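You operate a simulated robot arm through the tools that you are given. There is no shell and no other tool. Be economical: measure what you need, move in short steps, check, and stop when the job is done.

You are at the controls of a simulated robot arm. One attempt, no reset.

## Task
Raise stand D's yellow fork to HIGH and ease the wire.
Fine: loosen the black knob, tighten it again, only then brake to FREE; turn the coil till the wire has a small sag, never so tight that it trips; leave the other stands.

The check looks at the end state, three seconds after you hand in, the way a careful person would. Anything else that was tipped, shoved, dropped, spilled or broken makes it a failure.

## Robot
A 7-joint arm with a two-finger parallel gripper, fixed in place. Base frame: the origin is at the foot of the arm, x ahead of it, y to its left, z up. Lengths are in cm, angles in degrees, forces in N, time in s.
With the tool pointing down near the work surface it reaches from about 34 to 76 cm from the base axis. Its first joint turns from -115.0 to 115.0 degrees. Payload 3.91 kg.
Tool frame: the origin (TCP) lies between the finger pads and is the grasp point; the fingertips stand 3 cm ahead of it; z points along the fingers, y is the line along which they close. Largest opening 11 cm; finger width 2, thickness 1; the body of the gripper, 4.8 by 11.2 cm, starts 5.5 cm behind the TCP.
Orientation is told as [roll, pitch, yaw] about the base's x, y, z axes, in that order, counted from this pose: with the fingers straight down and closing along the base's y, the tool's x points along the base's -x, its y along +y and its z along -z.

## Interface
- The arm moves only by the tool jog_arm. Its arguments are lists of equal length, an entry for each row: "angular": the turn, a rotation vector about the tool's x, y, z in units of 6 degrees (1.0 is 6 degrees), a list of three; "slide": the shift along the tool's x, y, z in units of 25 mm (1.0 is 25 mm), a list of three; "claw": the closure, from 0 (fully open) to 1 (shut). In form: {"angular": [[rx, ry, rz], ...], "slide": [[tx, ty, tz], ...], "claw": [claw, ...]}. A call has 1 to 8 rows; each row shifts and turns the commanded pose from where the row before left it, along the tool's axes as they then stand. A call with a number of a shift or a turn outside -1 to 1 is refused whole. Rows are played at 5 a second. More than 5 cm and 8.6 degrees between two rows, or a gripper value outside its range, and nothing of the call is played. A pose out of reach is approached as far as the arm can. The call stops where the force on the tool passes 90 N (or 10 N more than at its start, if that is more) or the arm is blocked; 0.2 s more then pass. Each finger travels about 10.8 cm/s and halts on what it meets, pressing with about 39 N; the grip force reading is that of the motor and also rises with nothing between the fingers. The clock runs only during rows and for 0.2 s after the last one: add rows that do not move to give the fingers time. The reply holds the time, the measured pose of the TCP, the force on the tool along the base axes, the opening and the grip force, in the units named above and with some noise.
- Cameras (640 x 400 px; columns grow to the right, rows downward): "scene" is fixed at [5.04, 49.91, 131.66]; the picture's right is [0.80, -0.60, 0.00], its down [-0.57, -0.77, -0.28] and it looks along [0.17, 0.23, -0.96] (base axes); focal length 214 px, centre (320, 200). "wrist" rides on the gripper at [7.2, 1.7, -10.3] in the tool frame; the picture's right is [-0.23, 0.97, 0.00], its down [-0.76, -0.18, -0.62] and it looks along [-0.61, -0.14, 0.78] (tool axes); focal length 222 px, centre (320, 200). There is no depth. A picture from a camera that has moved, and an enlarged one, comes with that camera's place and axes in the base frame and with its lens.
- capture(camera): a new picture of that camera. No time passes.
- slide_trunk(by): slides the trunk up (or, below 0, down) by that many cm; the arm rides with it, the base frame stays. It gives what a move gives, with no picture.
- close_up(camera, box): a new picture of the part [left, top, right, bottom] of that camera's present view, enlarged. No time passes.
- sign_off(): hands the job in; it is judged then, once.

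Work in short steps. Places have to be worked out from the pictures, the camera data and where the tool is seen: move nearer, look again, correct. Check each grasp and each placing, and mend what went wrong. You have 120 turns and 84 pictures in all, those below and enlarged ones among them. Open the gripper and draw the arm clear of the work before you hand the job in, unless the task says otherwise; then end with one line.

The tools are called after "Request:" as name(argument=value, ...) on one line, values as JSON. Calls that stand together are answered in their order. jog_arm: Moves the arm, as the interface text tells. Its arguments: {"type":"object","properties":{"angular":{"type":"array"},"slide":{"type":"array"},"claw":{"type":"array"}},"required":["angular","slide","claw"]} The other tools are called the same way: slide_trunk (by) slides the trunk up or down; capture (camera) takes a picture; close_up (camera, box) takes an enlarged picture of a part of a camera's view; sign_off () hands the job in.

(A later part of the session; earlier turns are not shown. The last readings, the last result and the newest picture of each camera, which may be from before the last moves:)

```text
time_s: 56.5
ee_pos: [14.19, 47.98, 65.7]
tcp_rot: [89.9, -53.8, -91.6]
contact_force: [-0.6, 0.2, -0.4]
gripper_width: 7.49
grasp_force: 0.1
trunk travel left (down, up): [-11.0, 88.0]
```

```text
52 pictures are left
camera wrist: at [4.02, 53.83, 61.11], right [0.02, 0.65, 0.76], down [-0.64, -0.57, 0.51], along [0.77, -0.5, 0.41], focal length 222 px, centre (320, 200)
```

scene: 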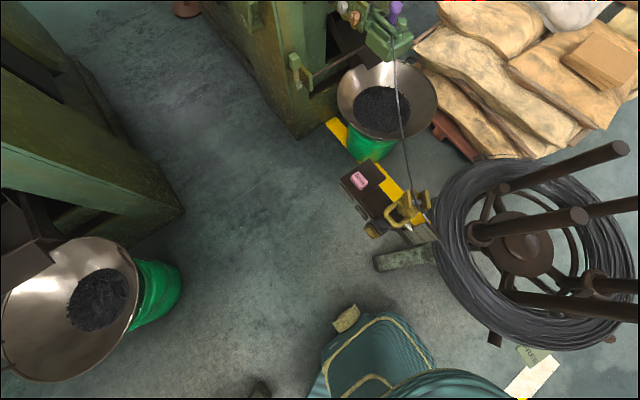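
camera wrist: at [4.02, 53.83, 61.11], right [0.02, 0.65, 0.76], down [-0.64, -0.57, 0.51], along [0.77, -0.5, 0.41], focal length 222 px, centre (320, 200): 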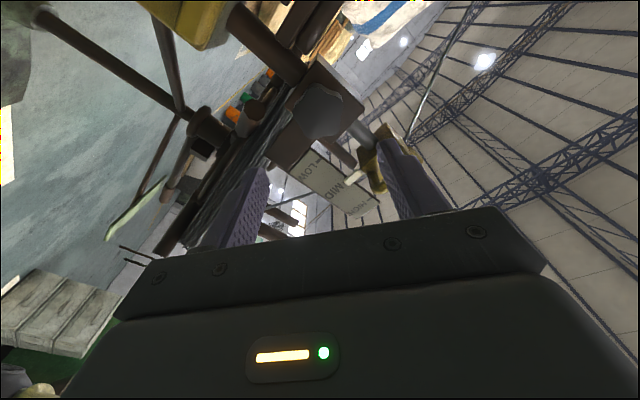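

Tracking is accurate now, with the tool axis along x and roll +36°. I'll advance to x≈23.5 and check.

Request:
jog_arm(angular=[[0, 0, 0], [0, 0, 0], [0, 0, 0], [0, 0, 0], [0, 0, 0]], slide=[[0.17, 0.03, 0.9], [0, 0, 0.9], [0, 0, 0.9], [0, 0, 0.9], [0, 0, 0]], claw=[0.32, 0.32, 0.32, 0.32, 0.32])

Request:
capture(camera="wrist")

```text
time_s: 57.7
ee_pos: [18.34, 49.31, 65.92]
tcp_rot: [89.2, -53.1, -85.2]
contact_force: [0.0, 0.0, 0.5]
gripper_width: 7.47
grasp_force: 0.1
trunk travel left (down, up): [-11.0, 88.0]
```

```text
51 pictures are left
camera wrist: at [7.57, 54.19, 61.38], right [-0.04, 0.64, 0.77], down [-0.57, -0.64, 0.51], along [0.82, -0.42, 0.39], focal length 222 px, centre (320, 200)
```

wrist: 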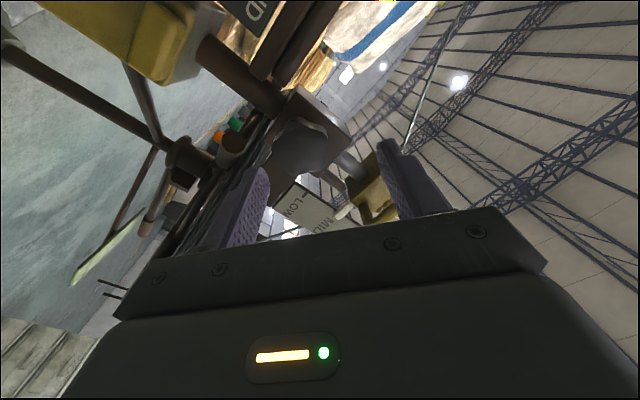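

It moved only part of the commanded way. I'll give idle time to see whether it is just slow.

Request:
jog_arm(angular=[[0, 0, 0], [0, 0, 0], [0, 0, 0], [0, 0, 0]], slide=[[0, 0, 0], [0, 0, 0], [0, 0, 0], [0, 0, 0]], claw=[0.32, 0.32, 0.32, 0.32])

```text
time_s: 58.7
ee_pos: [18.48, 49.22, 65.84]
tcp_rot: [89.3, -53.1, -85.4]
contact_force: [0.5, 0.2, -0.4]
gripper_width: 7.49
grasp_force: 0.1
trunk travel left (down, up): [-11.0, 88.0]
```

It is stuck near a limit with this roll. I'll roll back towards 0 and see whether x frees up.

Request:
jog_arm(angular=[[0, 0, -1], [0, 0, -1], [0, 0, -1], [0, 0, -1], [0, 0, 0], [0, 0, 0]], slide=[[0, 0, 0], [0, 0, 0], [0, 0, 0], [0, 0, 0], [0, 0, 0], [0, 0, 0]], claw=[0.32, 0.32, 0.32, 0.32, 0.32, 0.32])

```text
time_s: 60.1
ee_pos: [18.41, 49.25, 65.99]
tcp_rot: [88.1, -77.2, -83.9]
contact_force: [-0.1, -0.9, 0.2]
gripper_width: 7.47
grasp_force: 0.0
trunk travel left (down, up): [-11.0, 88.0]
```

The command seems clamped to where it is. From roll +12°, I'll correct the yaw (-5°), shift y by -1.3 cm and go forward in small rows.

Request:
jog_arm(angular=[[0.8, 0, 0], [0, 0, 0], [0, 0, 0], [0, 0, 0], [0, 0, 0], [0, 0, 0]], slide=[[0, -0.5, 0], [0, 0, 0.5], [0, 0, 0.5], [0, 0, 0.5], [0, 0, 0.4], [0, 0, 0]], claw=[0.32, 0.32, 0.32, 0.32, 0.32, 0.32])

Request:
capture(camera="wrist")

```text
time_s: 61.5
ee_pos: [23.23, 47.95, 65.68]
tcp_rot: [83.2, -77.1, -84.0]
contact_force: [1.1, -0.1, -0.4]
gripper_width: 7.48
grasp_force: 0.0
trunk travel left (down, up): [-11.0, 88.0]
```

```text
50 pictures are left
camera wrist: at [12.78, 51.3, 59.31], right [0.02, 0.9, 0.44], down [-0.61, -0.34, 0.72], along [0.79, -0.28, 0.54], focal length 222 px, centre (320, 200)
```

wrist: 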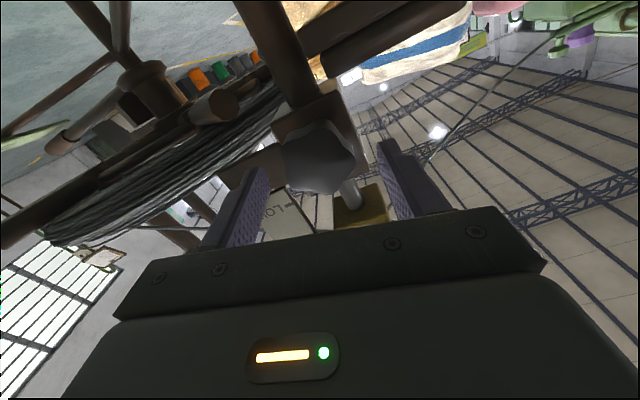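

Tracking is exact now: TCP at (23.2, 47.95, 65.7). I'll advance 1.4 cm, then grip.

Request:
jog_arm(angular=[[0, 0, 0], [0, 0, 0], [0, 0, 0], [0, 0, 0], [0, 0, 0]], slide=[[0.1, 0, 0.55], [0, 0, 0], [0, 0, 0], [0, 0, 0], [0, 0, 0]], claw=[0.32, 0.32, 0.75, 0.75, 0.75])

Request:
jog_arm(angular=[[0, 0, -1], [0, 0, -1], [0, 0, -1], [0, 0, -1], [0, 0, 0]], slide=[[0, 0, 0], [0, 0, 0], [0, 0, 0], [0, 0, 0], [0, 0, 0]], claw=[0.75, 0.75, 0.75, 0.75, 0.75])

```text
time_s: 62.7
ee_pos: [24.69, 47.85, 65.22]
tcp_rot: [83.1, -77.2, -84.0]
contact_force: [-6.4, -23.0, -9.6]
gripper_width: 4.69
grasp_force: 44.8
trunk travel left (down, up): [-11.0, 88.0]
```

```text
time_s: 63.9
ee_pos: [24.72, 47.73, 65.45]
tcp_rot: [-82.2, -78.7, 81.4]
contact_force: [-7.9, -42.2, -3.3]
gripper_width: 4.54
grasp_force: 45.1
trunk travel left (down, up): [-11.0, 88.0]
```

The position is holding with a lateral force of -42 N, so I'll relieve it slightly in y and keep turning.

Request:
jog_arm(angular=[[0, 0, 0], [0, 0, -1], [0, 0, -1], [0, 0, -1], [0, 0, -1], [0, 0, 0]], slide=[[0, -0.12, 0], [0, 0, 0], [0, 0, 0], [0, 0, 0], [0, 0, 0], [0, 0, 0]], claw=[0.75, 0.75, 0.75, 0.75, 0.75, 0.75])

Request:
close_up(camera="scene", box=[340, 180, 440, 250])

Request:
capture(camera="wrist")

```text
time_s: 65.3
ee_pos: [24.66, 47.73, 65.35]
tcp_rot: [-87.4, -54.8, 87.3]
contact_force: [-15.3, -16.1, 5.7]
gripper_width: 4.55
grasp_force: 45.3
trunk travel left (down, up): [-11.0, 88.0]
```

```text
5.71 times, centred on (390, 215) of scene
camera zoom: at [5.04, 49.91, 131.66], right [0.8, -0.6, 0.0], down [-0.57, -0.77, -0.28], along [0.17, 0.23, -0.96], focal length 1226 px, centre (-80, 114)
```

zoom: 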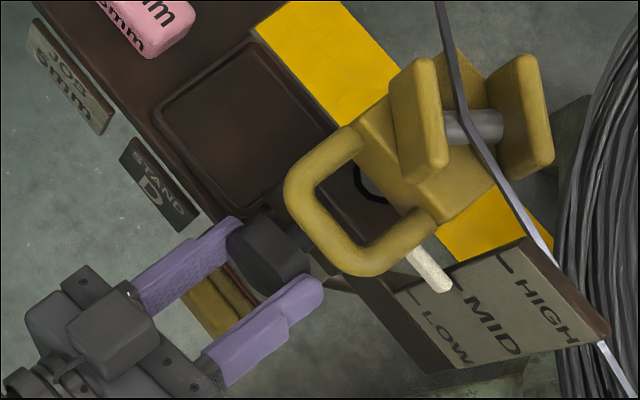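

```text
48 pictures are left
camera wrist: at [14.1, 44.99, 58.98], right [0.0, 0.93, -0.37], down [-0.6, 0.3, 0.74], along [0.8, 0.23, 0.56], focal length 222 px, centre (320, 200)
```

wrist: 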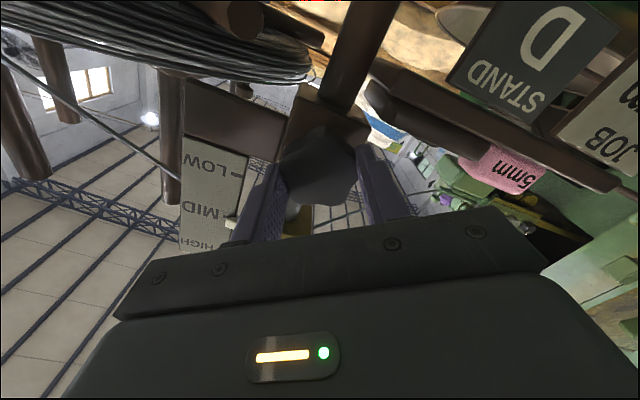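

The knob has turned about 80° in total and the fork hasn't dropped. I'll turn another 24° for margin.

Request:
jog_arm(angular=[[0, 0, -1], [0, 0, -1], [0, 0, -1], [0, 0, -1], [0, 0, 0]], slide=[[0, 0, 0], [0, 0, 0], [0, 0, 0], [0, 0, 0], [0, 0, 0]], claw=[0.75, 0.75, 0.75, 0.75, 0.75])

```text
time_s: 66.5
ee_pos: [24.56, 47.56, 65.59]
tcp_rot: [-88.3, -30.9, 88.4]
contact_force: [-2.3, -7.1, 14.2]
gripper_width: 4.55
grasp_force: 45.0
trunk travel left (down, up): [-11.0, 88.0]
```

It is at about 104° total. I'll release, back out, and go up to the loop with the trunk to try lifting the fork.

Request:
jog_arm(angular=[[0, 0, 0], [0, 0, 0], [0, 0, 0], [0, 0, 0], [0, 0, 0], [0, 0, 0]], slide=[[0, 0, 0], [0, 0, 0], [0, 0, -0.9], [0, 0, -0.9], [0, 0, -0.9], [0, 0, 0]], claw=[0.32, 0.32, 0.32, 0.32, 0.32, 0.32])

Request:
jog_arm(angular=[[0, 0, -1], [0, 0, -1], [0, 0, -1], [0, 0, -1], [0, 0, -1], [0, 0, 0]], slide=[[0, 0, 0], [0, 0, 0], [0, 0, 0], [0, 0, 0], [0, 0, 0], [0, 0, 0]], claw=[0.32, 0.32, 0.32, 0.32, 0.32, 0.32])

Request:
slide_trunk(by=12)

Request:
capture(camera="wrist")

```text
time_s: 67.9
ee_pos: [17.99, 47.84, 65.47]
tcp_rot: [-88.2, -30.9, 88.4]
contact_force: [-0.1, -0.3, -0.2]
gripper_width: 7.46
grasp_force: 0.1
trunk travel left (down, up): [-11.0, 88.0]
```

```text
time_s: 69.3
ee_pos: [17.86, 47.89, 65.58]
tcp_rot: [-88.5, -0.7, 89.2]
contact_force: [1.0, -0.1, 0.4]
gripper_width: 7.49
grasp_force: 0.1
trunk travel left (down, up): [-11.0, 88.0]
```

```text
time_s: 70.8
ee_pos: [17.93, 47.9, 77.47]
tcp_rot: [-88.4, -0.9, 89.4]
contact_force: [0.0, -0.2, 0.1]
gripper_width: 7.46
grasp_force: 0.1
trunk travel left (down, up): [-23.0, 76.0]
```

```text
47 pictures are left
camera wrist: at [7.42, 40.7, 76.1], right [-0.02, 0.24, -0.97], down [-0.61, 0.77, 0.2], along [0.79, 0.6, 0.13], focal length 222 px, centre (320, 200)
```

wrist: 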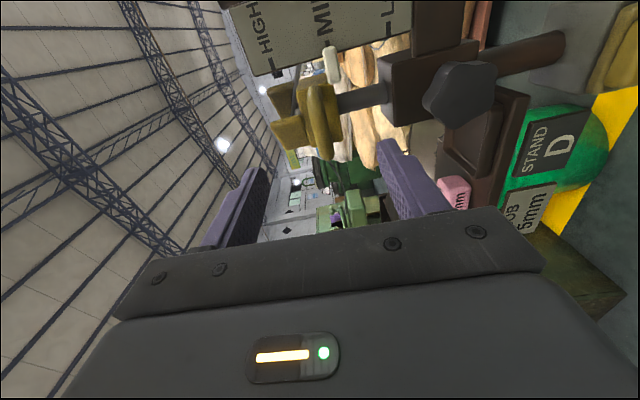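

The loop's outer bar is at about (25.6, 47.5, 77.3), and the gripper is level with it and closes vertically. I'll narrow the opening, advance 7.2 cm and grip the bar.

Request:
jog_arm(angular=[[0, 0, 0], [0, 0, 0], [0, 0, 0], [0, 0, 0], [0, 0, 0]], slide=[[0, 0, 0], [0, 0, 0.95], [0, 0, 0.95], [0, 0, 0.95], [0, 0, 0]], claw=[0.58, 0.58, 0.58, 0.58, 0.58])

Request:
capture(camera="wrist")

Request:
close_up(camera="scene", box=[340, 170, 450, 250])

```text
time_s: 72.0
ee_pos: [25.05, 47.82, 77.24]
tcp_rot: [-88.6, -0.8, 89.3]
contact_force: [0.1, 0.2, 0.6]
gripper_width: 4.63
grasp_force: 0.0
trunk travel left (down, up): [-23.0, 76.0]
```

```text
46 pictures are left
camera wrist: at [14.61, 40.63, 75.8], right [-0.02, 0.24, -0.97], down [-0.61, 0.77, 0.2], along [0.79, 0.6, 0.13], focal length 222 px, centre (320, 200)
```

wrist: 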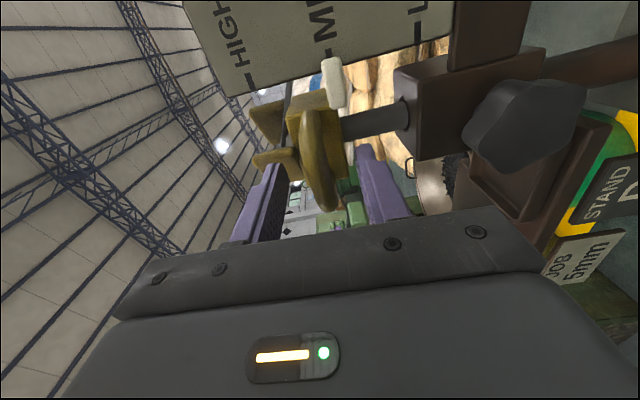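

```text
5.00 times, centred on (395, 210) of scene
camera zoom: at [5.04, 49.91, 131.66], right [0.8, -0.6, 0.0], down [-0.57, -0.77, -0.28], along [0.17, 0.23, -0.96], focal length 1072 px, centre (-55, 150)
```

zoom: 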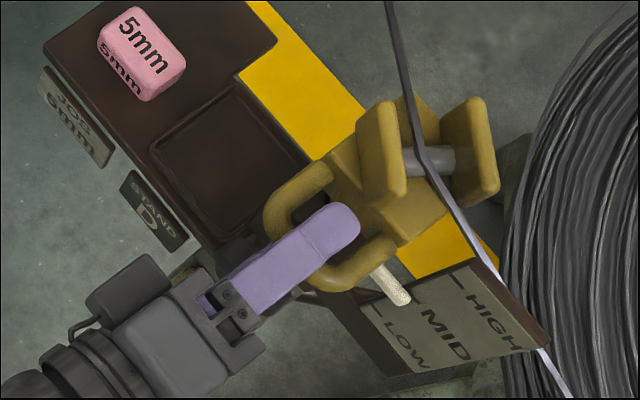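

The fingers straddle the bar. By this view the HIGH tick is about 5 cm above the pointer. I'll grip now.

Request:
jog_arm(angular=[[0, 0, 0], [0, 0, 0], [0, 0, 0]], slide=[[0, 0, 0], [0, 0, 0], [0, 0, 0]], claw=[0.95, 0.95, 0.95])

Request:
slide_trunk(by=1.5)

Request:
capture(camera="wrist")

Request:
close_up(camera="scene", box=[340, 170, 450, 250])

```text
time_s: 72.8
ee_pos: [25.12, 47.84, 77.2]
tcp_rot: [-88.5, -0.7, 89.3]
contact_force: [0.7, -1.4, -1.9]
gripper_width: 1.38
grasp_force: 44.8
trunk travel left (down, up): [-23.0, 76.0]
```

```text
time_s: 73.4
ee_pos: [25.18, 47.79, 78.72]
tcp_rot: [-88.7, -0.7, 89.3]
contact_force: [0.0, -2.6, -2.3]
gripper_width: 1.34
grasp_force: 45.0
trunk travel left (down, up): [-24.5, 74.5]
```

```text
44 pictures are left
camera wrist: at [14.6, 40.64, 77.35], right [-0.02, 0.24, -0.97], down [-0.61, 0.77, 0.2], along [0.79, 0.6, 0.13], focal length 222 px, centre (320, 200)
```

wrist: 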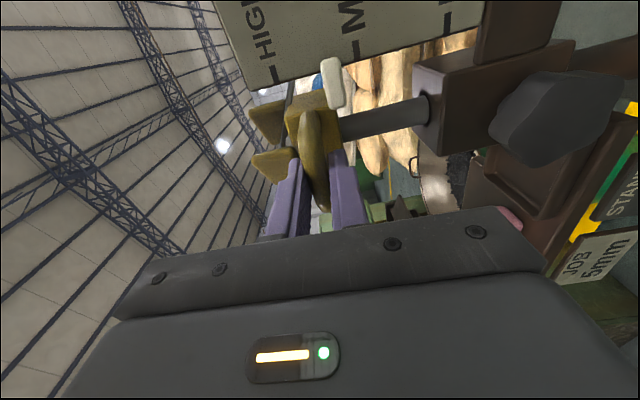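

```text
5.00 times, centred on (395, 210) of scene
camera zoom: at [5.04, 49.91, 131.66], right [0.8, -0.6, 0.0], down [-0.57, -0.77, -0.28], along [0.17, 0.23, -0.96], focal length 1072 px, centre (-55, 150)
```

zoom: 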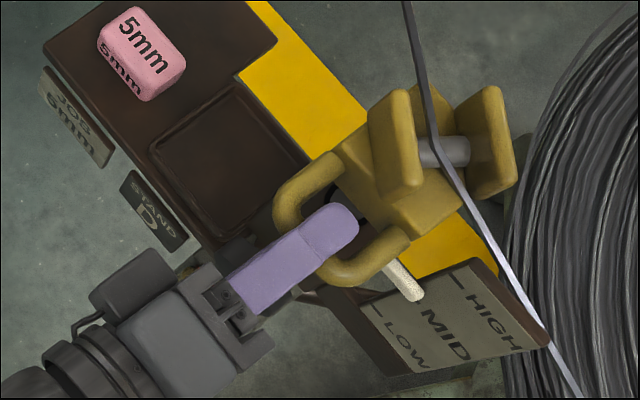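

The fork lifted freely with the grip, and HIGH is about 3.4 cm further. I'll raise 2.5 cm and check the wire and pointer.

Request:
slide_trunk(by=2.5)

Request:
close_up(camera="wrist", box=[200, 0, 440, 150])

Request:
capture(camera="scene")

```text
time_s: 74.1
ee_pos: [25.0, 47.78, 81.26]
tcp_rot: [-88.6, -0.9, 89.3]
contact_force: [0.3, -0.9, 0.8]
gripper_width: 1.39
grasp_force: 45.0
trunk travel left (down, up): [-27.0, 72.0]
```

```text
2.67 times, centred on (320, 75) of wrist
camera zoom: at [14.6, 40.64, 79.9], right [-0.02, 0.24, -0.97], down [-0.61, 0.77, 0.2], along [0.79, 0.6, 0.13], focal length 592 px, centre (320, 533)
```

zoom: 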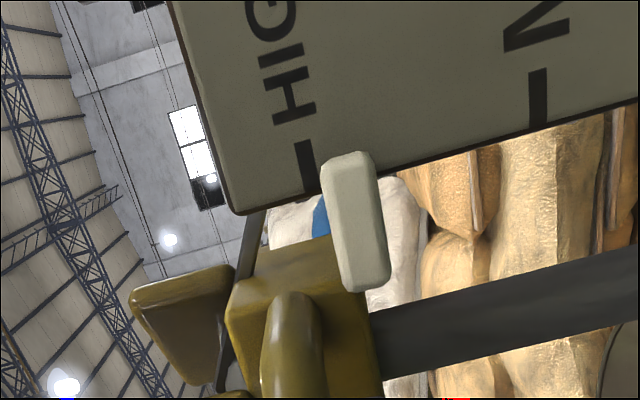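

```text
41 pictures are left
```

scene: 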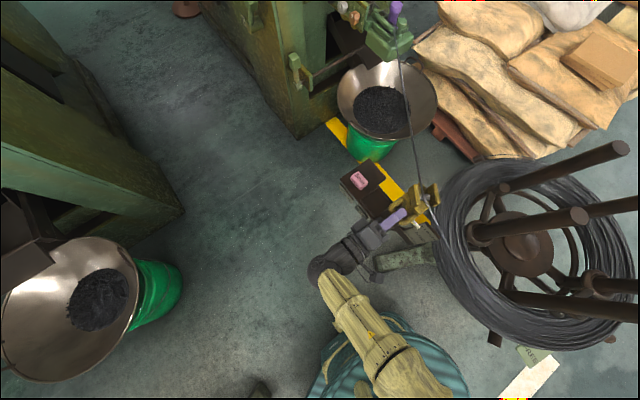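

The pointer is about 0.85 cm short of the HIGH tick. I'll raise it 0.85 cm.

Request:
slide_trunk(by=0.85)

Request:
close_up(camera="wrist", box=[200, 0, 440, 150])

Request:
close_up(camera="scene", box=[330, 0, 480, 250])

```text
time_s: 74.7
ee_pos: [25.24, 47.82, 82.01]
tcp_rot: [-88.5, -0.9, 89.4]
contact_force: [0.0, -3.0, -4.5]
gripper_width: 1.35
grasp_force: 45.0
trunk travel left (down, up): [-27.8, 71.2]
```

```text
2.67 times, centred on (320, 75) of wrist
camera zoom: at [14.6, 40.64, 80.67], right [-0.02, 0.24, -0.97], down [-0.61, 0.77, 0.2], along [0.79, 0.6, 0.13], focal length 592 px, centre (320, 533)
```

zoom: 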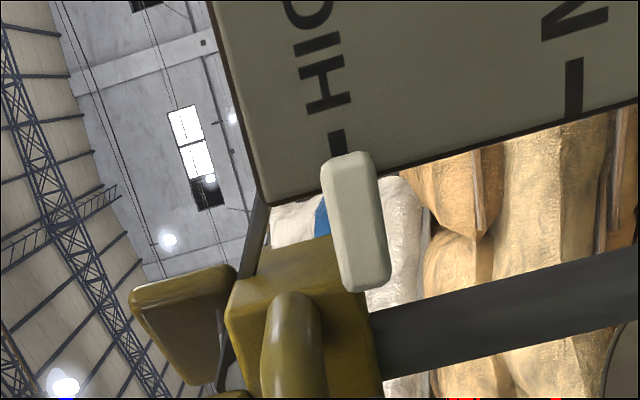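

```text
1.60 times, centred on (405, 125) of scene
camera zoom: at [5.04, 49.91, 131.66], right [0.8, -0.6, 0.0], down [-0.57, -0.77, -0.28], along [0.17, 0.23, -0.96], focal length 343 px, centre (184, 320)
```

zoom: 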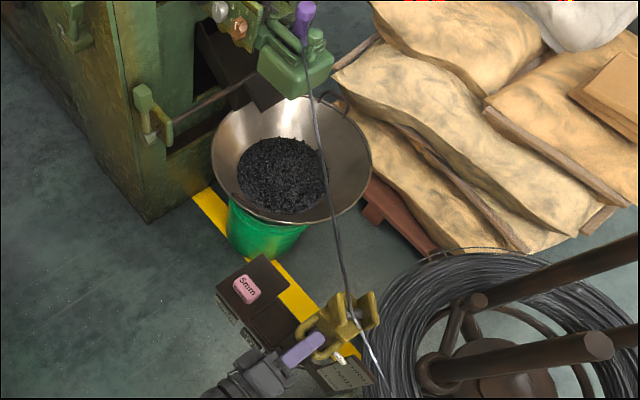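

The pointer is at the HIGH tick. I'll nudge it 0.1 cm, then open the fingers only slightly to see if the fork stays by friction.

Request:
slide_trunk(by=0.1)

Request:
jog_arm(angular=[[0, 0, 0], [0, 0, 0], [0, 0, 0], [0, 0, 0]], slide=[[0, 0, 0], [0, 0, 0], [0, 0, 0], [0, 0, 0]], claw=[0.76, 0.76, 0.76, 0.76])

Request:
close_up(camera="wrist", box=[200, 0, 440, 150])

```text
time_s: 75.2
ee_pos: [25.05, 47.86, 82.17]
tcp_rot: [-88.4, -0.7, 89.4]
contact_force: [-0.5, -5.0, -8.7]
gripper_width: 1.36
grasp_force: 45.7
trunk travel left (down, up): [-27.9, 71.1]
```

```text
time_s: 76.2
ee_pos: [25.06, 47.81, 82.12]
tcp_rot: [-88.6, -0.8, 89.3]
contact_force: [0.9, -0.5, -0.1]
gripper_width: 2.65
grasp_force: 0.1
trunk travel left (down, up): [-27.9, 71.1]
```

```text
2.67 times, centred on (320, 75) of wrist
camera zoom: at [14.59, 40.63, 80.74], right [-0.02, 0.24, -0.97], down [-0.61, 0.77, 0.2], along [0.79, 0.6, 0.13], focal length 592 px, centre (320, 533)
```

zoom: 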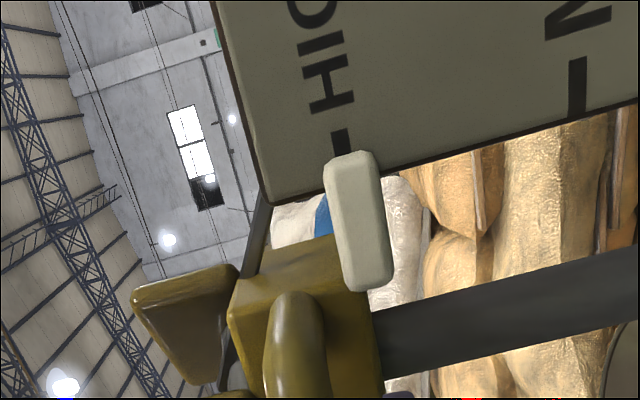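

The fork stays at HIGH on its own. I'll open, back out and drop the trunk 16.7 cm to the knob to retighten it.

Request:
jog_arm(angular=[[0, 0, 0], [0, 0, 0], [0, 0, 0], [0, 0, 0], [0, 0, 0], [0, 0, 0]], slide=[[0, 0, 0], [0, 0, 0], [0, 0, -1], [0, 0, -1], [0, 0, -0.9], [0, 0, 0]], claw=[0.58, 0.58, 0.58, 0.58, 0.32, 0.32])

Request:
slide_trunk(by=-16.7)

Request:
close_up(camera="wrist", box=[160, 0, 480, 200])

```text
time_s: 77.6
ee_pos: [17.84, 47.69, 82.26]
tcp_rot: [-88.4, -0.7, 89.4]
contact_force: [0.5, 0.0, 0.5]
gripper_width: 7.49
grasp_force: 0.1
trunk travel left (down, up): [-27.9, 71.1]
```

```text
time_s: 79.5
ee_pos: [17.82, 47.84, 65.53]
tcp_rot: [-88.5, -0.7, 89.3]
contact_force: [0.4, 0.2, 0.2]
gripper_width: 7.49
grasp_force: 0.1
trunk travel left (down, up): [-11.2, 87.8]
```

```text
2.00 times, centred on (320, 100) of wrist
camera zoom: at [7.43, 40.62, 64.23], right [-0.02, 0.24, -0.97], down [-0.61, 0.77, 0.2], along [0.79, 0.6, 0.13], focal length 444 px, centre (320, 400)
```

zoom: 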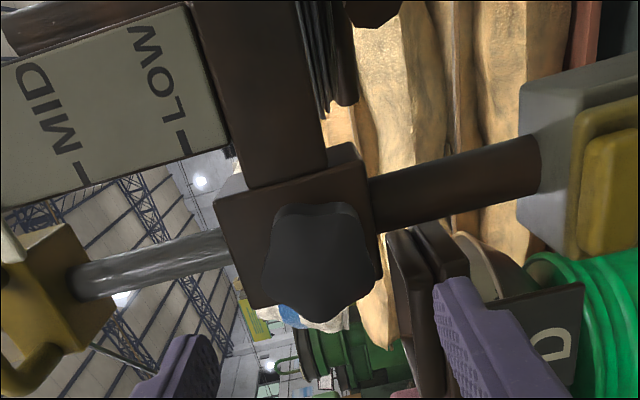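

The knob is centred between the fingers. I'll advance 6.8 cm, grip, and start tightening clockwise.

Request:
jog_arm(angular=[[0, 0, 0], [0, 0, 0], [0, 0, 0], [0, 0, 0], [0, 0, 0], [0, 0, 0], [0, 0, 0]], slide=[[0, 0, 0.9], [0, 0, 0.9], [0, 0, 0.9], [0, 0, 0], [0, 0, 0], [0, 0, 0], [0, 0, 0]], claw=[0.32, 0.32, 0.32, 0.32, 0.75, 0.75, 0.75])

Request:
jog_arm(angular=[[0, 0, 1], [0, 0, 1], [0, 0, 1], [0, 0, 1], [0, 0, 1], [0, 0, 0]], slide=[[0, 0, 0], [0, 0, 0], [0, 0, 0], [0, 0, 0], [0, 0, 0], [0, 0, 0]], claw=[0.75, 0.75, 0.75, 0.75, 0.75, 0.75])

```text
time_s: 81.1
ee_pos: [24.66, 47.68, 65.64]
tcp_rot: [-88.5, -0.7, 89.3]
contact_force: [1.7, -1.6, -2.3]
gripper_width: 4.68
grasp_force: 45.5
trunk travel left (down, up): [-11.2, 87.8]
```

```text
time_s: 82.5
ee_pos: [24.73, 47.65, 65.42]
tcp_rot: [-88.2, -30.9, 88.4]
contact_force: [2.0, 2.0, 5.4]
gripper_width: 4.59
grasp_force: 44.7
trunk travel left (down, up): [-11.2, 87.8]
```

Turning smoothly with low force. I'll continue.

Request:
jog_arm(angular=[[0, 0, 1], [0, 0, 1], [0, 0, 1], [0, 0, 1], [0, 0, 1], [0, 0, 1], [0, 0, 0]], slide=[[0, 0, 0], [0, 0, 0], [0, 0, 0], [0, 0, 0], [0, 0, 0], [0, 0, 0], [0, 0, 0]], claw=[0.75, 0.75, 0.75, 0.75, 0.75, 0.75, 0.75])

Request:
jog_arm(angular=[[0, 0, 1], [0, 0, 1], [0, 0, 1], [0, 0, 0]], slide=[[0, 0, 0], [0, 0, 0], [0, 0, 0], [0, 0, 0]], claw=[0.75, 0.75, 0.75, 0.75])

Request:
close_up(camera="wrist", box=[220, 80, 420, 205])

```text
time_s: 84.1
ee_pos: [24.65, 47.66, 65.45]
tcp_rot: [-86.1, -66.8, 85.8]
contact_force: [4.6, 5.0, 3.6]
gripper_width: 4.55
grasp_force: 45.2
trunk travel left (down, up): [-11.2, 87.8]
```

```text
time_s: 85.1
ee_pos: [24.75, 47.65, 65.39]
tcp_rot: [-73.3, -84.6, 72.7]
contact_force: [2.8, 1.9, 2.4]
gripper_width: 4.56
grasp_force: 45.1
trunk travel left (down, up): [-11.2, 87.8]
```

```text
3.20 times, centred on (320, 142) of wrist
camera zoom: at [14.14, 48.86, 58.47], right [0.01, 0.99, 0.14], down [-0.6, -0.1, 0.79], along [0.8, -0.1, 0.6], focal length 711 px, centre (320, 384)
```

zoom: 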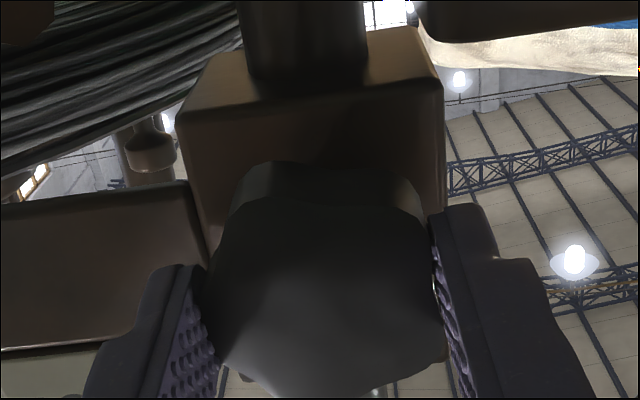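

It has turned 84° back so far. I'll continue carefully by 18° more.

Request:
jog_arm(angular=[[0, 0, 1], [0, 0, 1], [0, 0, 1], [0, 0, 0]], slide=[[0, 0, 0], [0, 0, 0], [0, 0, 0], [0, 0, 0]], claw=[0.75, 0.75, 0.75, 0.75])

Request:
close_up(camera="wrist", box=[220, 80, 420, 205])

```text
time_s: 86.1
ee_pos: [24.69, 47.88, 65.45]
tcp_rot: [83.2, -77.0, -83.9]
contact_force: [9.7, 11.8, 3.3]
gripper_width: 4.55
grasp_force: 45.2
trunk travel left (down, up): [-11.2, 87.8]
```

```text
3.20 times, centred on (320, 142) of wrist
camera zoom: at [14.17, 51.12, 59.15], right [0.02, 0.9, 0.44], down [-0.61, -0.34, 0.72], along [0.79, -0.28, 0.54], focal length 711 px, centre (320, 384)
```

zoom: 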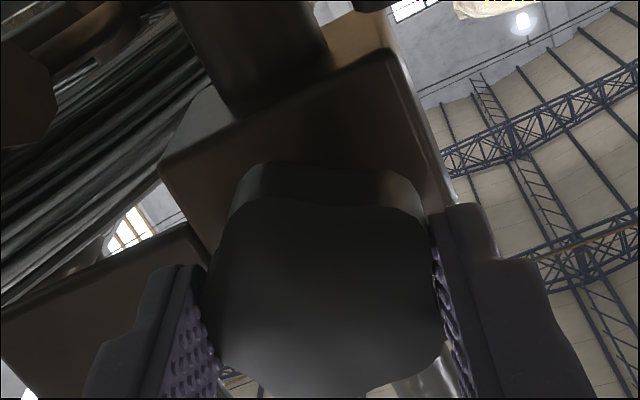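

The knob is back roughly to its original angle (about 102°). I'll release, re-grip further back, and turn on until I feel resistance.

Request:
jog_arm(angular=[[0, 0, 0], [0, 0, 0], [0, 0, -1], [0, 0, -1], [0, 0, -1], [0, 0, -1], [0, 0, -1], [0, 0, -1]], slide=[[0, 0, 0], [0, 0, 0], [0, -0.06, 0], [0, 0, 0], [0, 0, 0], [0, 0, 0], [0, 0, 0], [0, 0, 0]], claw=[0.32, 0.32, 0.32, 0.32, 0.32, 0.32, 0.32, 0.32])

Request:
jog_arm(angular=[[0, 0, 0], [0, 0, 0], [0, 0, 0], [0, 0, 0]], slide=[[0, 0, 0], [0, 0, 0], [0, 0, 0], [0, 0, 0]], claw=[0.32, 0.75, 0.75, 0.75])

Request:
close_up(camera="wrist", box=[220, 80, 420, 205])

Request:
jog_arm(angular=[[0, 0, 1], [0, 0, 1], [0, 0, 1], [0, 0, 0]], slide=[[0, 0, 0], [0, 0, 0], [0, 0, 0], [0, 0, 0]], claw=[0.75, 0.75, 0.75, 0.75])

Request:
close_up(camera="wrist", box=[220, 80, 420, 205])

```text
time_s: 87.9
ee_pos: [24.73, 47.58, 65.47]
tcp_rot: [-86.3, -66.7, 85.8]
contact_force: [0.3, 0.0, 0.3]
gripper_width: 7.47
grasp_force: 0.1
trunk travel left (down, up): [-11.2, 87.8]
```

```text
time_s: 88.9
ee_pos: [24.66, 47.7, 65.36]
tcp_rot: [-86.1, -66.6, 86.0]
contact_force: [3.0, 10.8, -0.7]
gripper_width: 4.54
grasp_force: 44.7
trunk travel left (down, up): [-11.2, 87.8]
```

```text
3.20 times, centred on (320, 142) of wrist
camera zoom: at [14.11, 46.43, 58.44], right [0.01, 0.98, -0.18], down [-0.6, 0.14, 0.79], along [0.8, 0.1, 0.59], focal length 711 px, centre (320, 384)
```

zoom: 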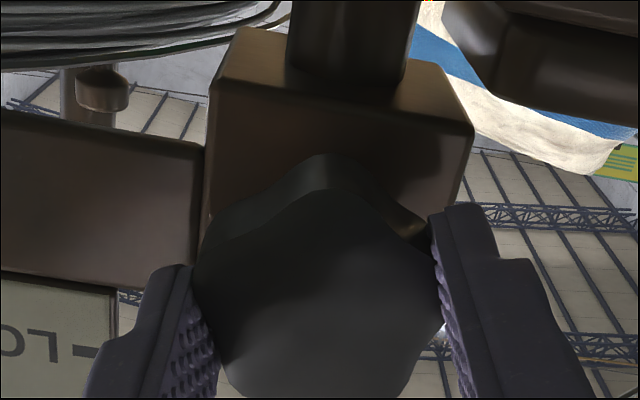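

```text
time_s: 89.9
ee_pos: [24.64, 47.77, 65.35]
tcp_rot: [-72.7, -84.5, 72.3]
contact_force: [1.7, 12.2, -10.5]
gripper_width: 4.74
grasp_force: 45.2
trunk travel left (down, up): [-11.2, 87.8]
```

```text
3.20 times, centred on (320, 142) of wrist
camera zoom: at [14.07, 48.8, 58.3], right [0.01, 0.99, 0.14], down [-0.6, -0.1, 0.79], along [0.8, -0.09, 0.59], focal length 711 px, centre (320, 384)
```

zoom: 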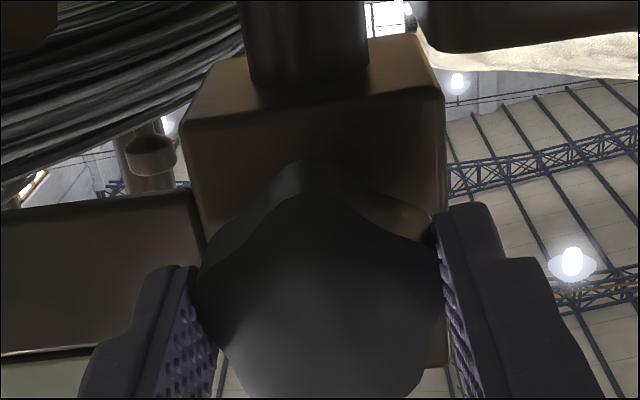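

The knob now slips relative to the fingers and has its original look (lobe down), so it has reached its stop. One more push will confirm.

Request:
jog_arm(angular=[[0, 0, 1], [0, 0, 1], [0, 0, 0]], slide=[[0, 0, 0], [0, 0, 0], [0, 0, 0]], claw=[0.75, 0.75, 0.75])

Request:
close_up(camera="wrist", box=[220, 80, 420, 205])

```text
time_s: 90.7
ee_pos: [24.7, 47.78, 65.33]
tcp_rot: [77.3, -83.0, -77.8]
contact_force: [-0.2, 23.5, -3.4]
gripper_width: 4.71
grasp_force: 44.3
trunk travel left (down, up): [-11.2, 87.8]
```

```text
3.20 times, centred on (320, 142) of wrist
camera zoom: at [14.1, 50.35, 58.73], right [0.02, 0.94, 0.34], down [-0.61, -0.26, 0.75], along [0.8, -0.22, 0.56], focal length 711 px, centre (320, 384)
```

zoom: 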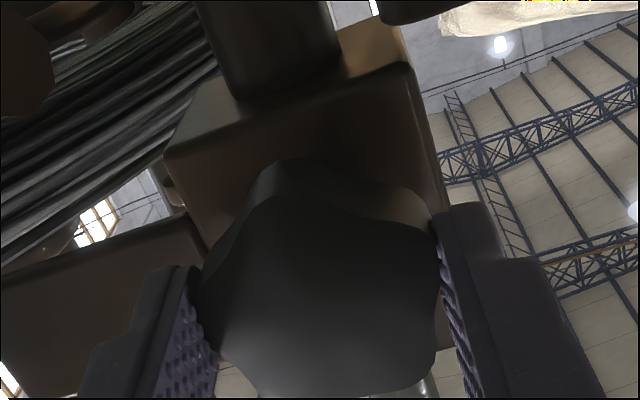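

The fingers slip around the knob, so it is tight at its stop. I'll release, back out and raise the trunk before going to the brake.

Request:
jog_arm(angular=[[0, 0, 0], [0, 0, 0], [0, 0, 0], [0, 0, 0], [0, 0, 0], [0, 0, 0], [0, 0, -1]], slide=[[0, 0, 0], [0, 0, 0], [0, 0, -1], [0, 0, -1], [0, 0, -1], [0, 0, -1], [0, 0, 0]], claw=[0.3, 0.3, 0.3, 0.3, 0.3, 0.3, 0.3])

Request:
slide_trunk(by=39)

Request:
jog_arm(angular=[[0, 1, 0], [0, 1, 0], [0, 1, 0], [0, 1, 0], [0, 1, 0], [0, 1, 0], [0, 1, 0], [0, 1, 0]], slide=[[0, -0.3, 0], [0, -0.3, 0], [0, -0.3, 0], [0, -0.3, 0], [0, -0.3, 0], [0, -0.3, 0], [0, -0.3, 0], [0, -0.3, 0]], claw=[0, 0, 0, 0, 0, 0, 0, 0])

Request:
jog_arm(angular=[[0, 1, 0], [0, 1, 0], [0, 1, 0], [0, 1, 0], [0, 1, 0], [0, 1, 0], [0, 1, 0]], slide=[[0, -0.3, 0], [0, -0.3, 0], [0, -0.3, 0], [0, -0.3, 0], [0, -0.3, 0], [0, -0.3, 0], [0, -0.3, 0]], claw=[0, 0, 0, 0, 0, 0, 0])

```text
time_s: 92.3
ee_pos: [14.71, 47.7, 65.74]
tcp_rot: [27.2, -88.3, -27.8]
contact_force: [0.7, -0.7, -0.6]
gripper_width: 7.71
grasp_force: 0.1
trunk travel left (down, up): [-11.2, 87.8]
```

```text
time_s: 96.1
ee_pos: [14.68, 47.8, 104.69]
tcp_rot: [27.6, -88.3, -28.2]
contact_force: [0.2, 0.2, 1.0]
gripper_width: 7.71
grasp_force: 0.2
trunk travel left (down, up): [-50.2, 48.8]
```

```text
time_s: 97.9
ee_pos: [14.61, 41.81, 104.78]
tcp_rot: [1.0, -40.4, -1.4]
contact_force: [-0.3, 0.7, 0.0]
gripper_width: 11.01
grasp_force: 0.0
trunk travel left (down, up): [-50.2, 48.8]
```

```text
time_s: 99.5
ee_pos: [14.51, 36.39, 104.52]
tcp_rot: [0.9, 1.6, -0.6]
contact_force: [-0.5, -0.4, 0.6]
gripper_width: 11.01
grasp_force: 0.1
trunk travel left (down, up): [-50.2, 48.8]
```

The tool points down again. I'll move around the base to about (38, 3, 112) to look for the brake.

Request:
jog_arm(angular=[[0, 0, 0], [0, 0, 0], [0, 0, 0], [0, 0, 0], [0, 0, 0], [0, 0, 0], [0, 0, 0]], slide=[[-1, -0.65, -0.4], [-1, -0.65, -0.4], [-1, -0.65, -0.4], [-1, -0.65, -0.4], [-1, -0.65, -0.4], [-1, -0.65, -0.4], [-1, -0.65, -0.4]], claw=[0, 0, 0, 0, 0, 0, 0])

Request:
jog_arm(angular=[[0, 0, 0], [0, 0, 0], [0, 0, 0], [0, 0, 0], [0, 0, 0], [0, 0, 0], [0, 0, 0], [0, 0, 0]], slide=[[-0.3, -1, 0], [-0.3, -1, 0], [-0.3, -1, 0], [-0.3, -1, 0], [-0.3, -1, 0], [-0.3, -1, 0], [-0.3, -1, 0], [-0.3, -1, 0]], claw=[0, 0, 0, 0, 0, 0, 0, 0])

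Request:
capture(camera="wrist")

Request:
close_up(camera="scene", box=[340, 0, 500, 260])

```text
time_s: 101.1
ee_pos: [32.28, 24.69, 111.07]
tcp_rot: [0.8, 1.6, -0.6]
contact_force: [-0.2, -0.6, -0.3]
gripper_width: 11.0
grasp_force: 0.0
trunk travel left (down, up): [-50.2, 48.8]
```

```text
time_s: 102.9
ee_pos: [37.94, 4.58, 110.46]
tcp_rot: [0.8, 1.5, -0.6]
contact_force: [0.0, 0.5, -0.1]
gripper_width: 11.02
grasp_force: 0.3
trunk travel left (down, up): [-50.2, 48.8]
```

```text
31 pictures are left
camera wrist: at [31.02, 6.21, 121.14], right [0.24, 0.97, 0.01], down [0.78, -0.19, 0.6], along [0.58, -0.14, -0.8], focal length 222 px, centre (320, 200)
```

wrist: 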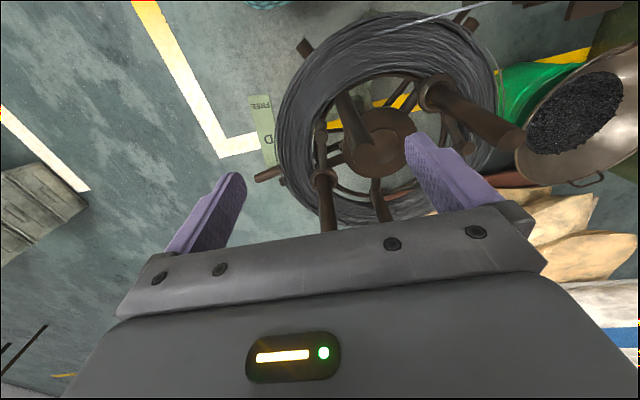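

```text
1.54 times, centred on (420, 130) of scene
camera zoom: at [5.04, 49.91, 131.66], right [0.8, -0.6, 0.0], down [-0.57, -0.77, -0.28], along [0.17, 0.23, -0.96], focal length 330 px, centre (166, 308)
```

zoom: 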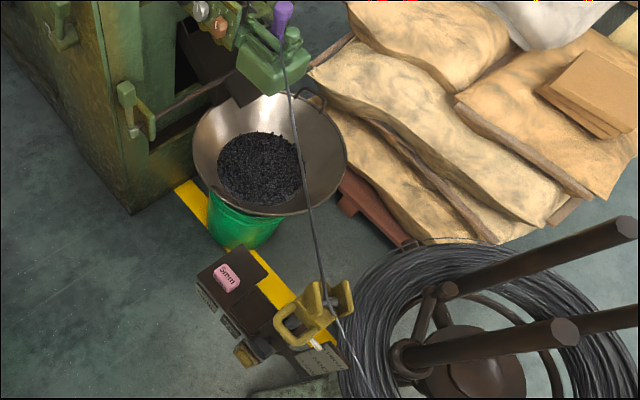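

The plate with FREE is at about (42.8, -14.5, 49.4). I'll zoom in on it and its lever.

Request:
close_up(camera="wrist", box=[220, 70, 340, 200])

```text
3.08 times, centred on (280, 135) of wrist
camera zoom: at [31.02, 6.21, 121.14], right [0.24, 0.97, 0.01], down [0.78, -0.19, 0.6], along [0.58, -0.14, -0.8], focal length 684 px, centre (443, 400)
```

zoom: 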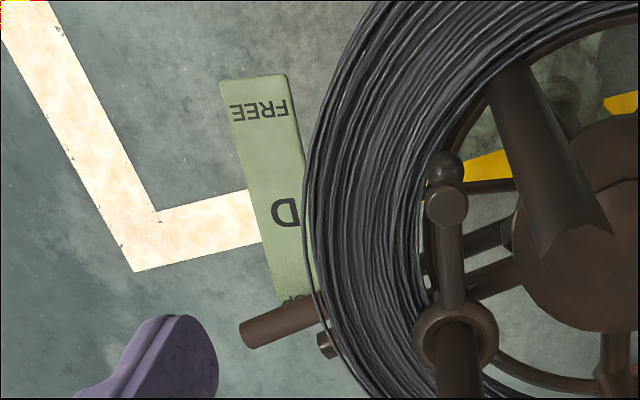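

The plate reads FREE at the near end, D in the middle, and another word at the far end under a brown bar that may be the lever. I'll move closer, outside the coil, to look.

Request:
jog_arm(angular=[[0, 0, 0], [0, 0, 0], [0, 0, 0], [0, 0, 0], [0, 0, 0], [0, 0, 0], [0, 0, 0], [0, 0, 0]], slide=[[-0.35, -1, 0], [-0.35, -1, 0], [-0.35, -1, 0], [-0.35, -1, 0], [-0.35, -1, 0], [-0.35, -1, 0], [-0.35, -1, 0], [-0.35, -1, 0]], claw=[0, 0, 0, 0, 0, 0, 0, 0])

Request:
jog_arm(angular=[[0, 0, 0], [0, 0, 0], [0, 0, 0], [0, 0, 0], [0, 0, 0], [0, 0, 0], [0, 0, 0], [0, 0, 0]], slide=[[0, -0.8, 0.5], [0, -0.8, 0.8], [0, -0.8, 1], [0, -0.8, 1], [0, 0, 1], [0, 0, 1], [0, 0, 1], [0, 0, 1]], claw=[0, 0, 0, 0, 0, 0, 0, 0])

Request:
capture(camera="wrist")

```text
time_s: 104.7
ee_pos: [44.87, -15.15, 110.05]
tcp_rot: [0.8, 1.5, -0.6]
contact_force: [0.1, 0.5, -0.4]
gripper_width: 11.01
grasp_force: 0.0
trunk travel left (down, up): [-50.2, 48.8]
```

```text
time_s: 106.5
ee_pos: [44.23, -23.23, 91.7]
tcp_rot: [0.8, 1.5, -0.6]
contact_force: [1.0, -0.4, 0.2]
gripper_width: 10.97
grasp_force: 0.0
trunk travel left (down, up): [-50.2, 48.8]
```

```text
28 pictures are left
camera wrist: at [37.22, -21.61, 102.35], right [0.24, 0.97, 0.01], down [0.78, -0.19, 0.6], along [0.58, -0.14, -0.8], focal length 222 px, centre (320, 200)
```

wrist: 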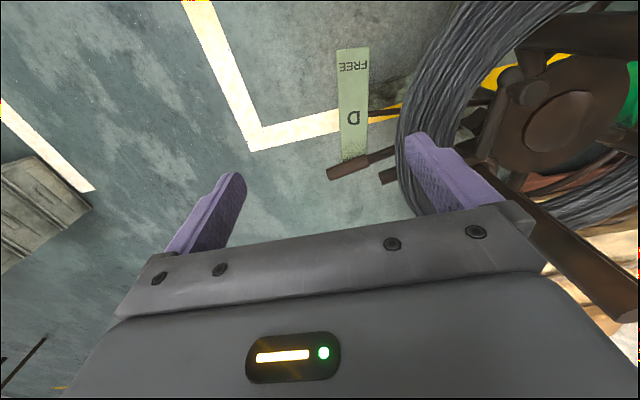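

Request:
close_up(camera="wrist", box=[310, 40, 430, 200])

```text
2.50 times, centred on (370, 120) of wrist
camera zoom: at [37.22, -21.61, 102.35], right [0.24, 0.97, 0.01], down [0.78, -0.19, 0.6], along [0.58, -0.14, -0.8], focal length 555 px, centre (195, 400)
```

zoom: 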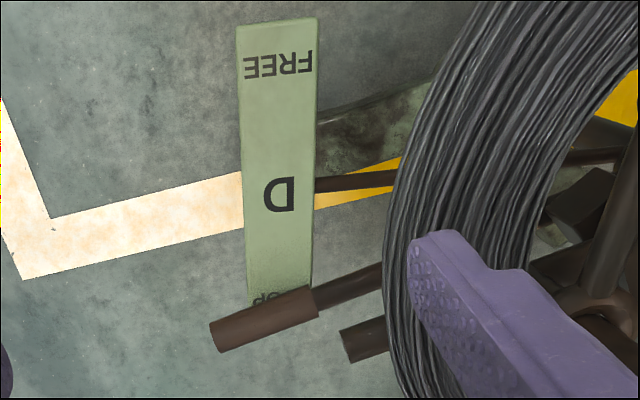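

The lever handle lies over STOP, from about (64.6, -15.5) to (66.5, -26.5) at z≈52. It pivots at the hub near (59.5, 13), and FREE is about 38° round towards -x. I'll yaw to 90° so the fingers can straddle it.

Request:
jog_arm(angular=[[0, 0, -1], [0, 0, -1], [0, 0, -1], [0, 0, -1], [0, 0, -1], [0, 0, -1], [0, 0, -1], [0, 0, -1]], slide=[[0, 0, 0], [0, 0, 0], [0, 0, 0], [0, 0, 0], [0, 0, 0], [0, 0, 0], [0, 0, 0], [0, 0, 0]], claw=[0, 0, 0, 0, 0, 0, 0, 0])

Request:
jog_arm(angular=[[0, 0, -1], [0, 0, -1], [0, 0, -1], [0, 0, -1], [0, 0, -1], [0, 0, -1], [0, 0, -1]], slide=[[0, 0, 0], [0, 0, 0], [0, 0, 0], [0, 0, 0], [0, 0, 0], [0, 0, 0], [0, 0, 0]], claw=[0, 0, 0, 0, 0, 0, 0])

Request:
jog_arm(angular=[[0, 0, 0], [0, 0, 0], [0, 0, 0], [0, 0, 0], [0, 0, 0], [0, 0, 0], [0, 0, 0], [0, 0, 0]], slide=[[0, -1, 0], [0, -1, 0], [0, -1, 0], [0, -1, 0], [0, -1, 0], [0, -1, 0], [0, -1, 0], [0, -0.9, 0]], claw=[0, 0, 0, 0, 0, 0, 0, 0])

Request:
slide_trunk(by=-22)

Request:
capture(camera="wrist")

```text
time_s: 108.3
ee_pos: [44.19, -23.19, 91.61]
tcp_rot: [1.7, 0.4, 47.5]
contact_force: [-0.4, 0.1, 0.3]
gripper_width: 11.01
grasp_force: 0.0
trunk travel left (down, up): [-50.2, 48.8]
```

```text
time_s: 109.9
ee_pos: [44.12, -23.07, 91.72]
tcp_rot: [1.6, -0.8, 89.4]
contact_force: [-0.6, 0.0, 0.9]
gripper_width: 11.01
grasp_force: 0.1
trunk travel left (down, up): [-50.2, 48.8]
```

```text
time_s: 111.7
ee_pos: [64.0, -23.1, 91.17]
tcp_rot: [1.4, -0.8, 89.3]
contact_force: [0.9, 0.4, 0.8]
gripper_width: 10.97
grasp_force: 0.0
trunk travel left (down, up): [-50.2, 48.8]
```

```text
time_s: 114.0
ee_pos: [63.83, -23.16, 69.14]
tcp_rot: [1.4, -0.9, 89.3]
contact_force: [0.4, 0.1, 0.5]
gripper_width: 11.01
grasp_force: 0.0
trunk travel left (down, up): [-28.2, 70.8]
```

```text
26 pictures are left
camera wrist: at [62.37, -30.56, 79.6], right [-0.97, 0.24, 0.03], down [0.2, 0.75, 0.63], along [0.13, 0.62, -0.78], focal length 222 px, centre (320, 200)
```

wrist: 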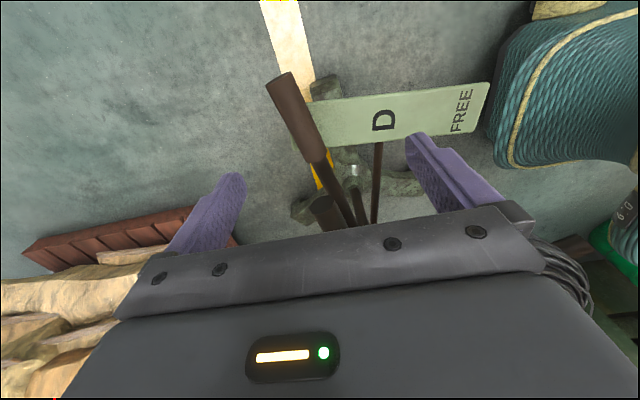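

The lever's line is confirmed: handle centre about (66.4, -21.5), heading 99°. I'll align yaw and x, and lower the trunk most of the way.

Request:
jog_arm(angular=[[0, 0, -0.8], [0, 0, -0.8], [0, 0, 0]], slide=[[-0.2, -0.5, 0], [-0.2, -0.5, 0], [0, 0, 0]], claw=[0.3, 0.3, 0.3])

Request:
slide_trunk(by=-9)

Request:
capture(camera="wrist")

```text
time_s: 114.8
ee_pos: [66.51, -22.11, 69.13]
tcp_rot: [1.4, -1.0, 99.0]
contact_force: [0.3, -0.5, 0.6]
gripper_width: 7.72
grasp_force: 0.1
trunk travel left (down, up): [-28.2, 70.8]
```

```text
time_s: 116.0
ee_pos: [66.39, -22.1, 60.13]
tcp_rot: [1.5, -1.0, 98.9]
contact_force: [0.3, -0.4, -0.3]
gripper_width: 7.7
grasp_force: 0.1
trunk travel left (down, up): [-19.2, 79.8]
```

```text
25 pictures are left
camera wrist: at [66.16, -29.7, 70.51], right [-1.0, 0.07, 0.03], down [0.07, 0.77, 0.63], along [0.03, 0.63, -0.77], focal length 222 px, centre (320, 200)
```

wrist: 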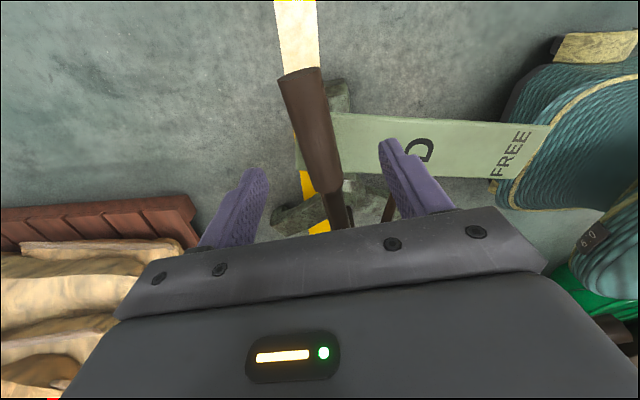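

The handle sits between the fingers. I'll nudge 0.4 cm and lower 6 cm so the fingers straddle it.

Request:
jog_arm(angular=[[0, 0, 0], [0, 0, 0]], slide=[[0, -0.16, 0], [0, 0, 0]], claw=[0.3, 0.3])

Request:
slide_trunk(by=-6.2)

Request:
jog_arm(angular=[[0, 0, 0], [0, 0, 0], [0, 0, 0]], slide=[[0, 0, 0], [0, 0, 0], [0, 0, 0]], claw=[0.6, 0.6, 0.6])

Request:
capture(camera="wrist")

```text
time_s: 116.6
ee_pos: [66.83, -21.91, 60.06]
tcp_rot: [1.5, -1.0, 98.8]
contact_force: [-0.3, -0.1, -0.3]
gripper_width: 7.71
grasp_force: 0.0
trunk travel left (down, up): [-19.2, 79.8]
```

```text
time_s: 117.7
ee_pos: [66.86, -22.03, 53.93]
tcp_rot: [1.4, -1.1, 98.9]
contact_force: [0.4, -0.2, 0.8]
gripper_width: 7.68
grasp_force: 0.1
trunk travel left (down, up): [-13.0, 86.0]
```

```text
time_s: 118.5
ee_pos: [66.79, -22.01, 54.0]
tcp_rot: [1.3, -1.0, 98.8]
contact_force: [-0.7, -0.1, -0.2]
gripper_width: 4.39
grasp_force: 0.1
trunk travel left (down, up): [-13.0, 86.0]
```

```text
24 pictures are left
camera wrist: at [66.56, -29.63, 64.3], right [-1.0, 0.07, 0.03], down [0.07, 0.77, 0.63], along [0.03, 0.63, -0.77], focal length 222 px, centre (320, 200)
```

wrist: 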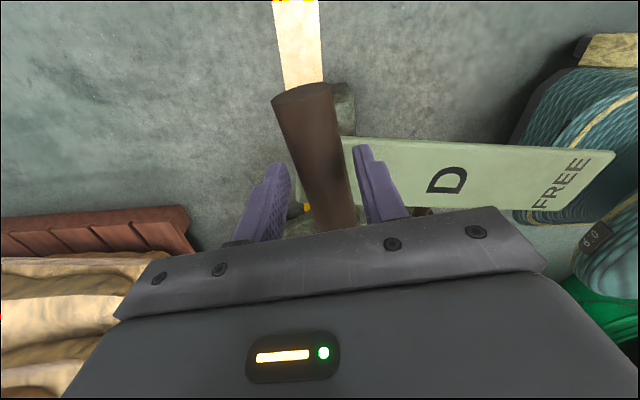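

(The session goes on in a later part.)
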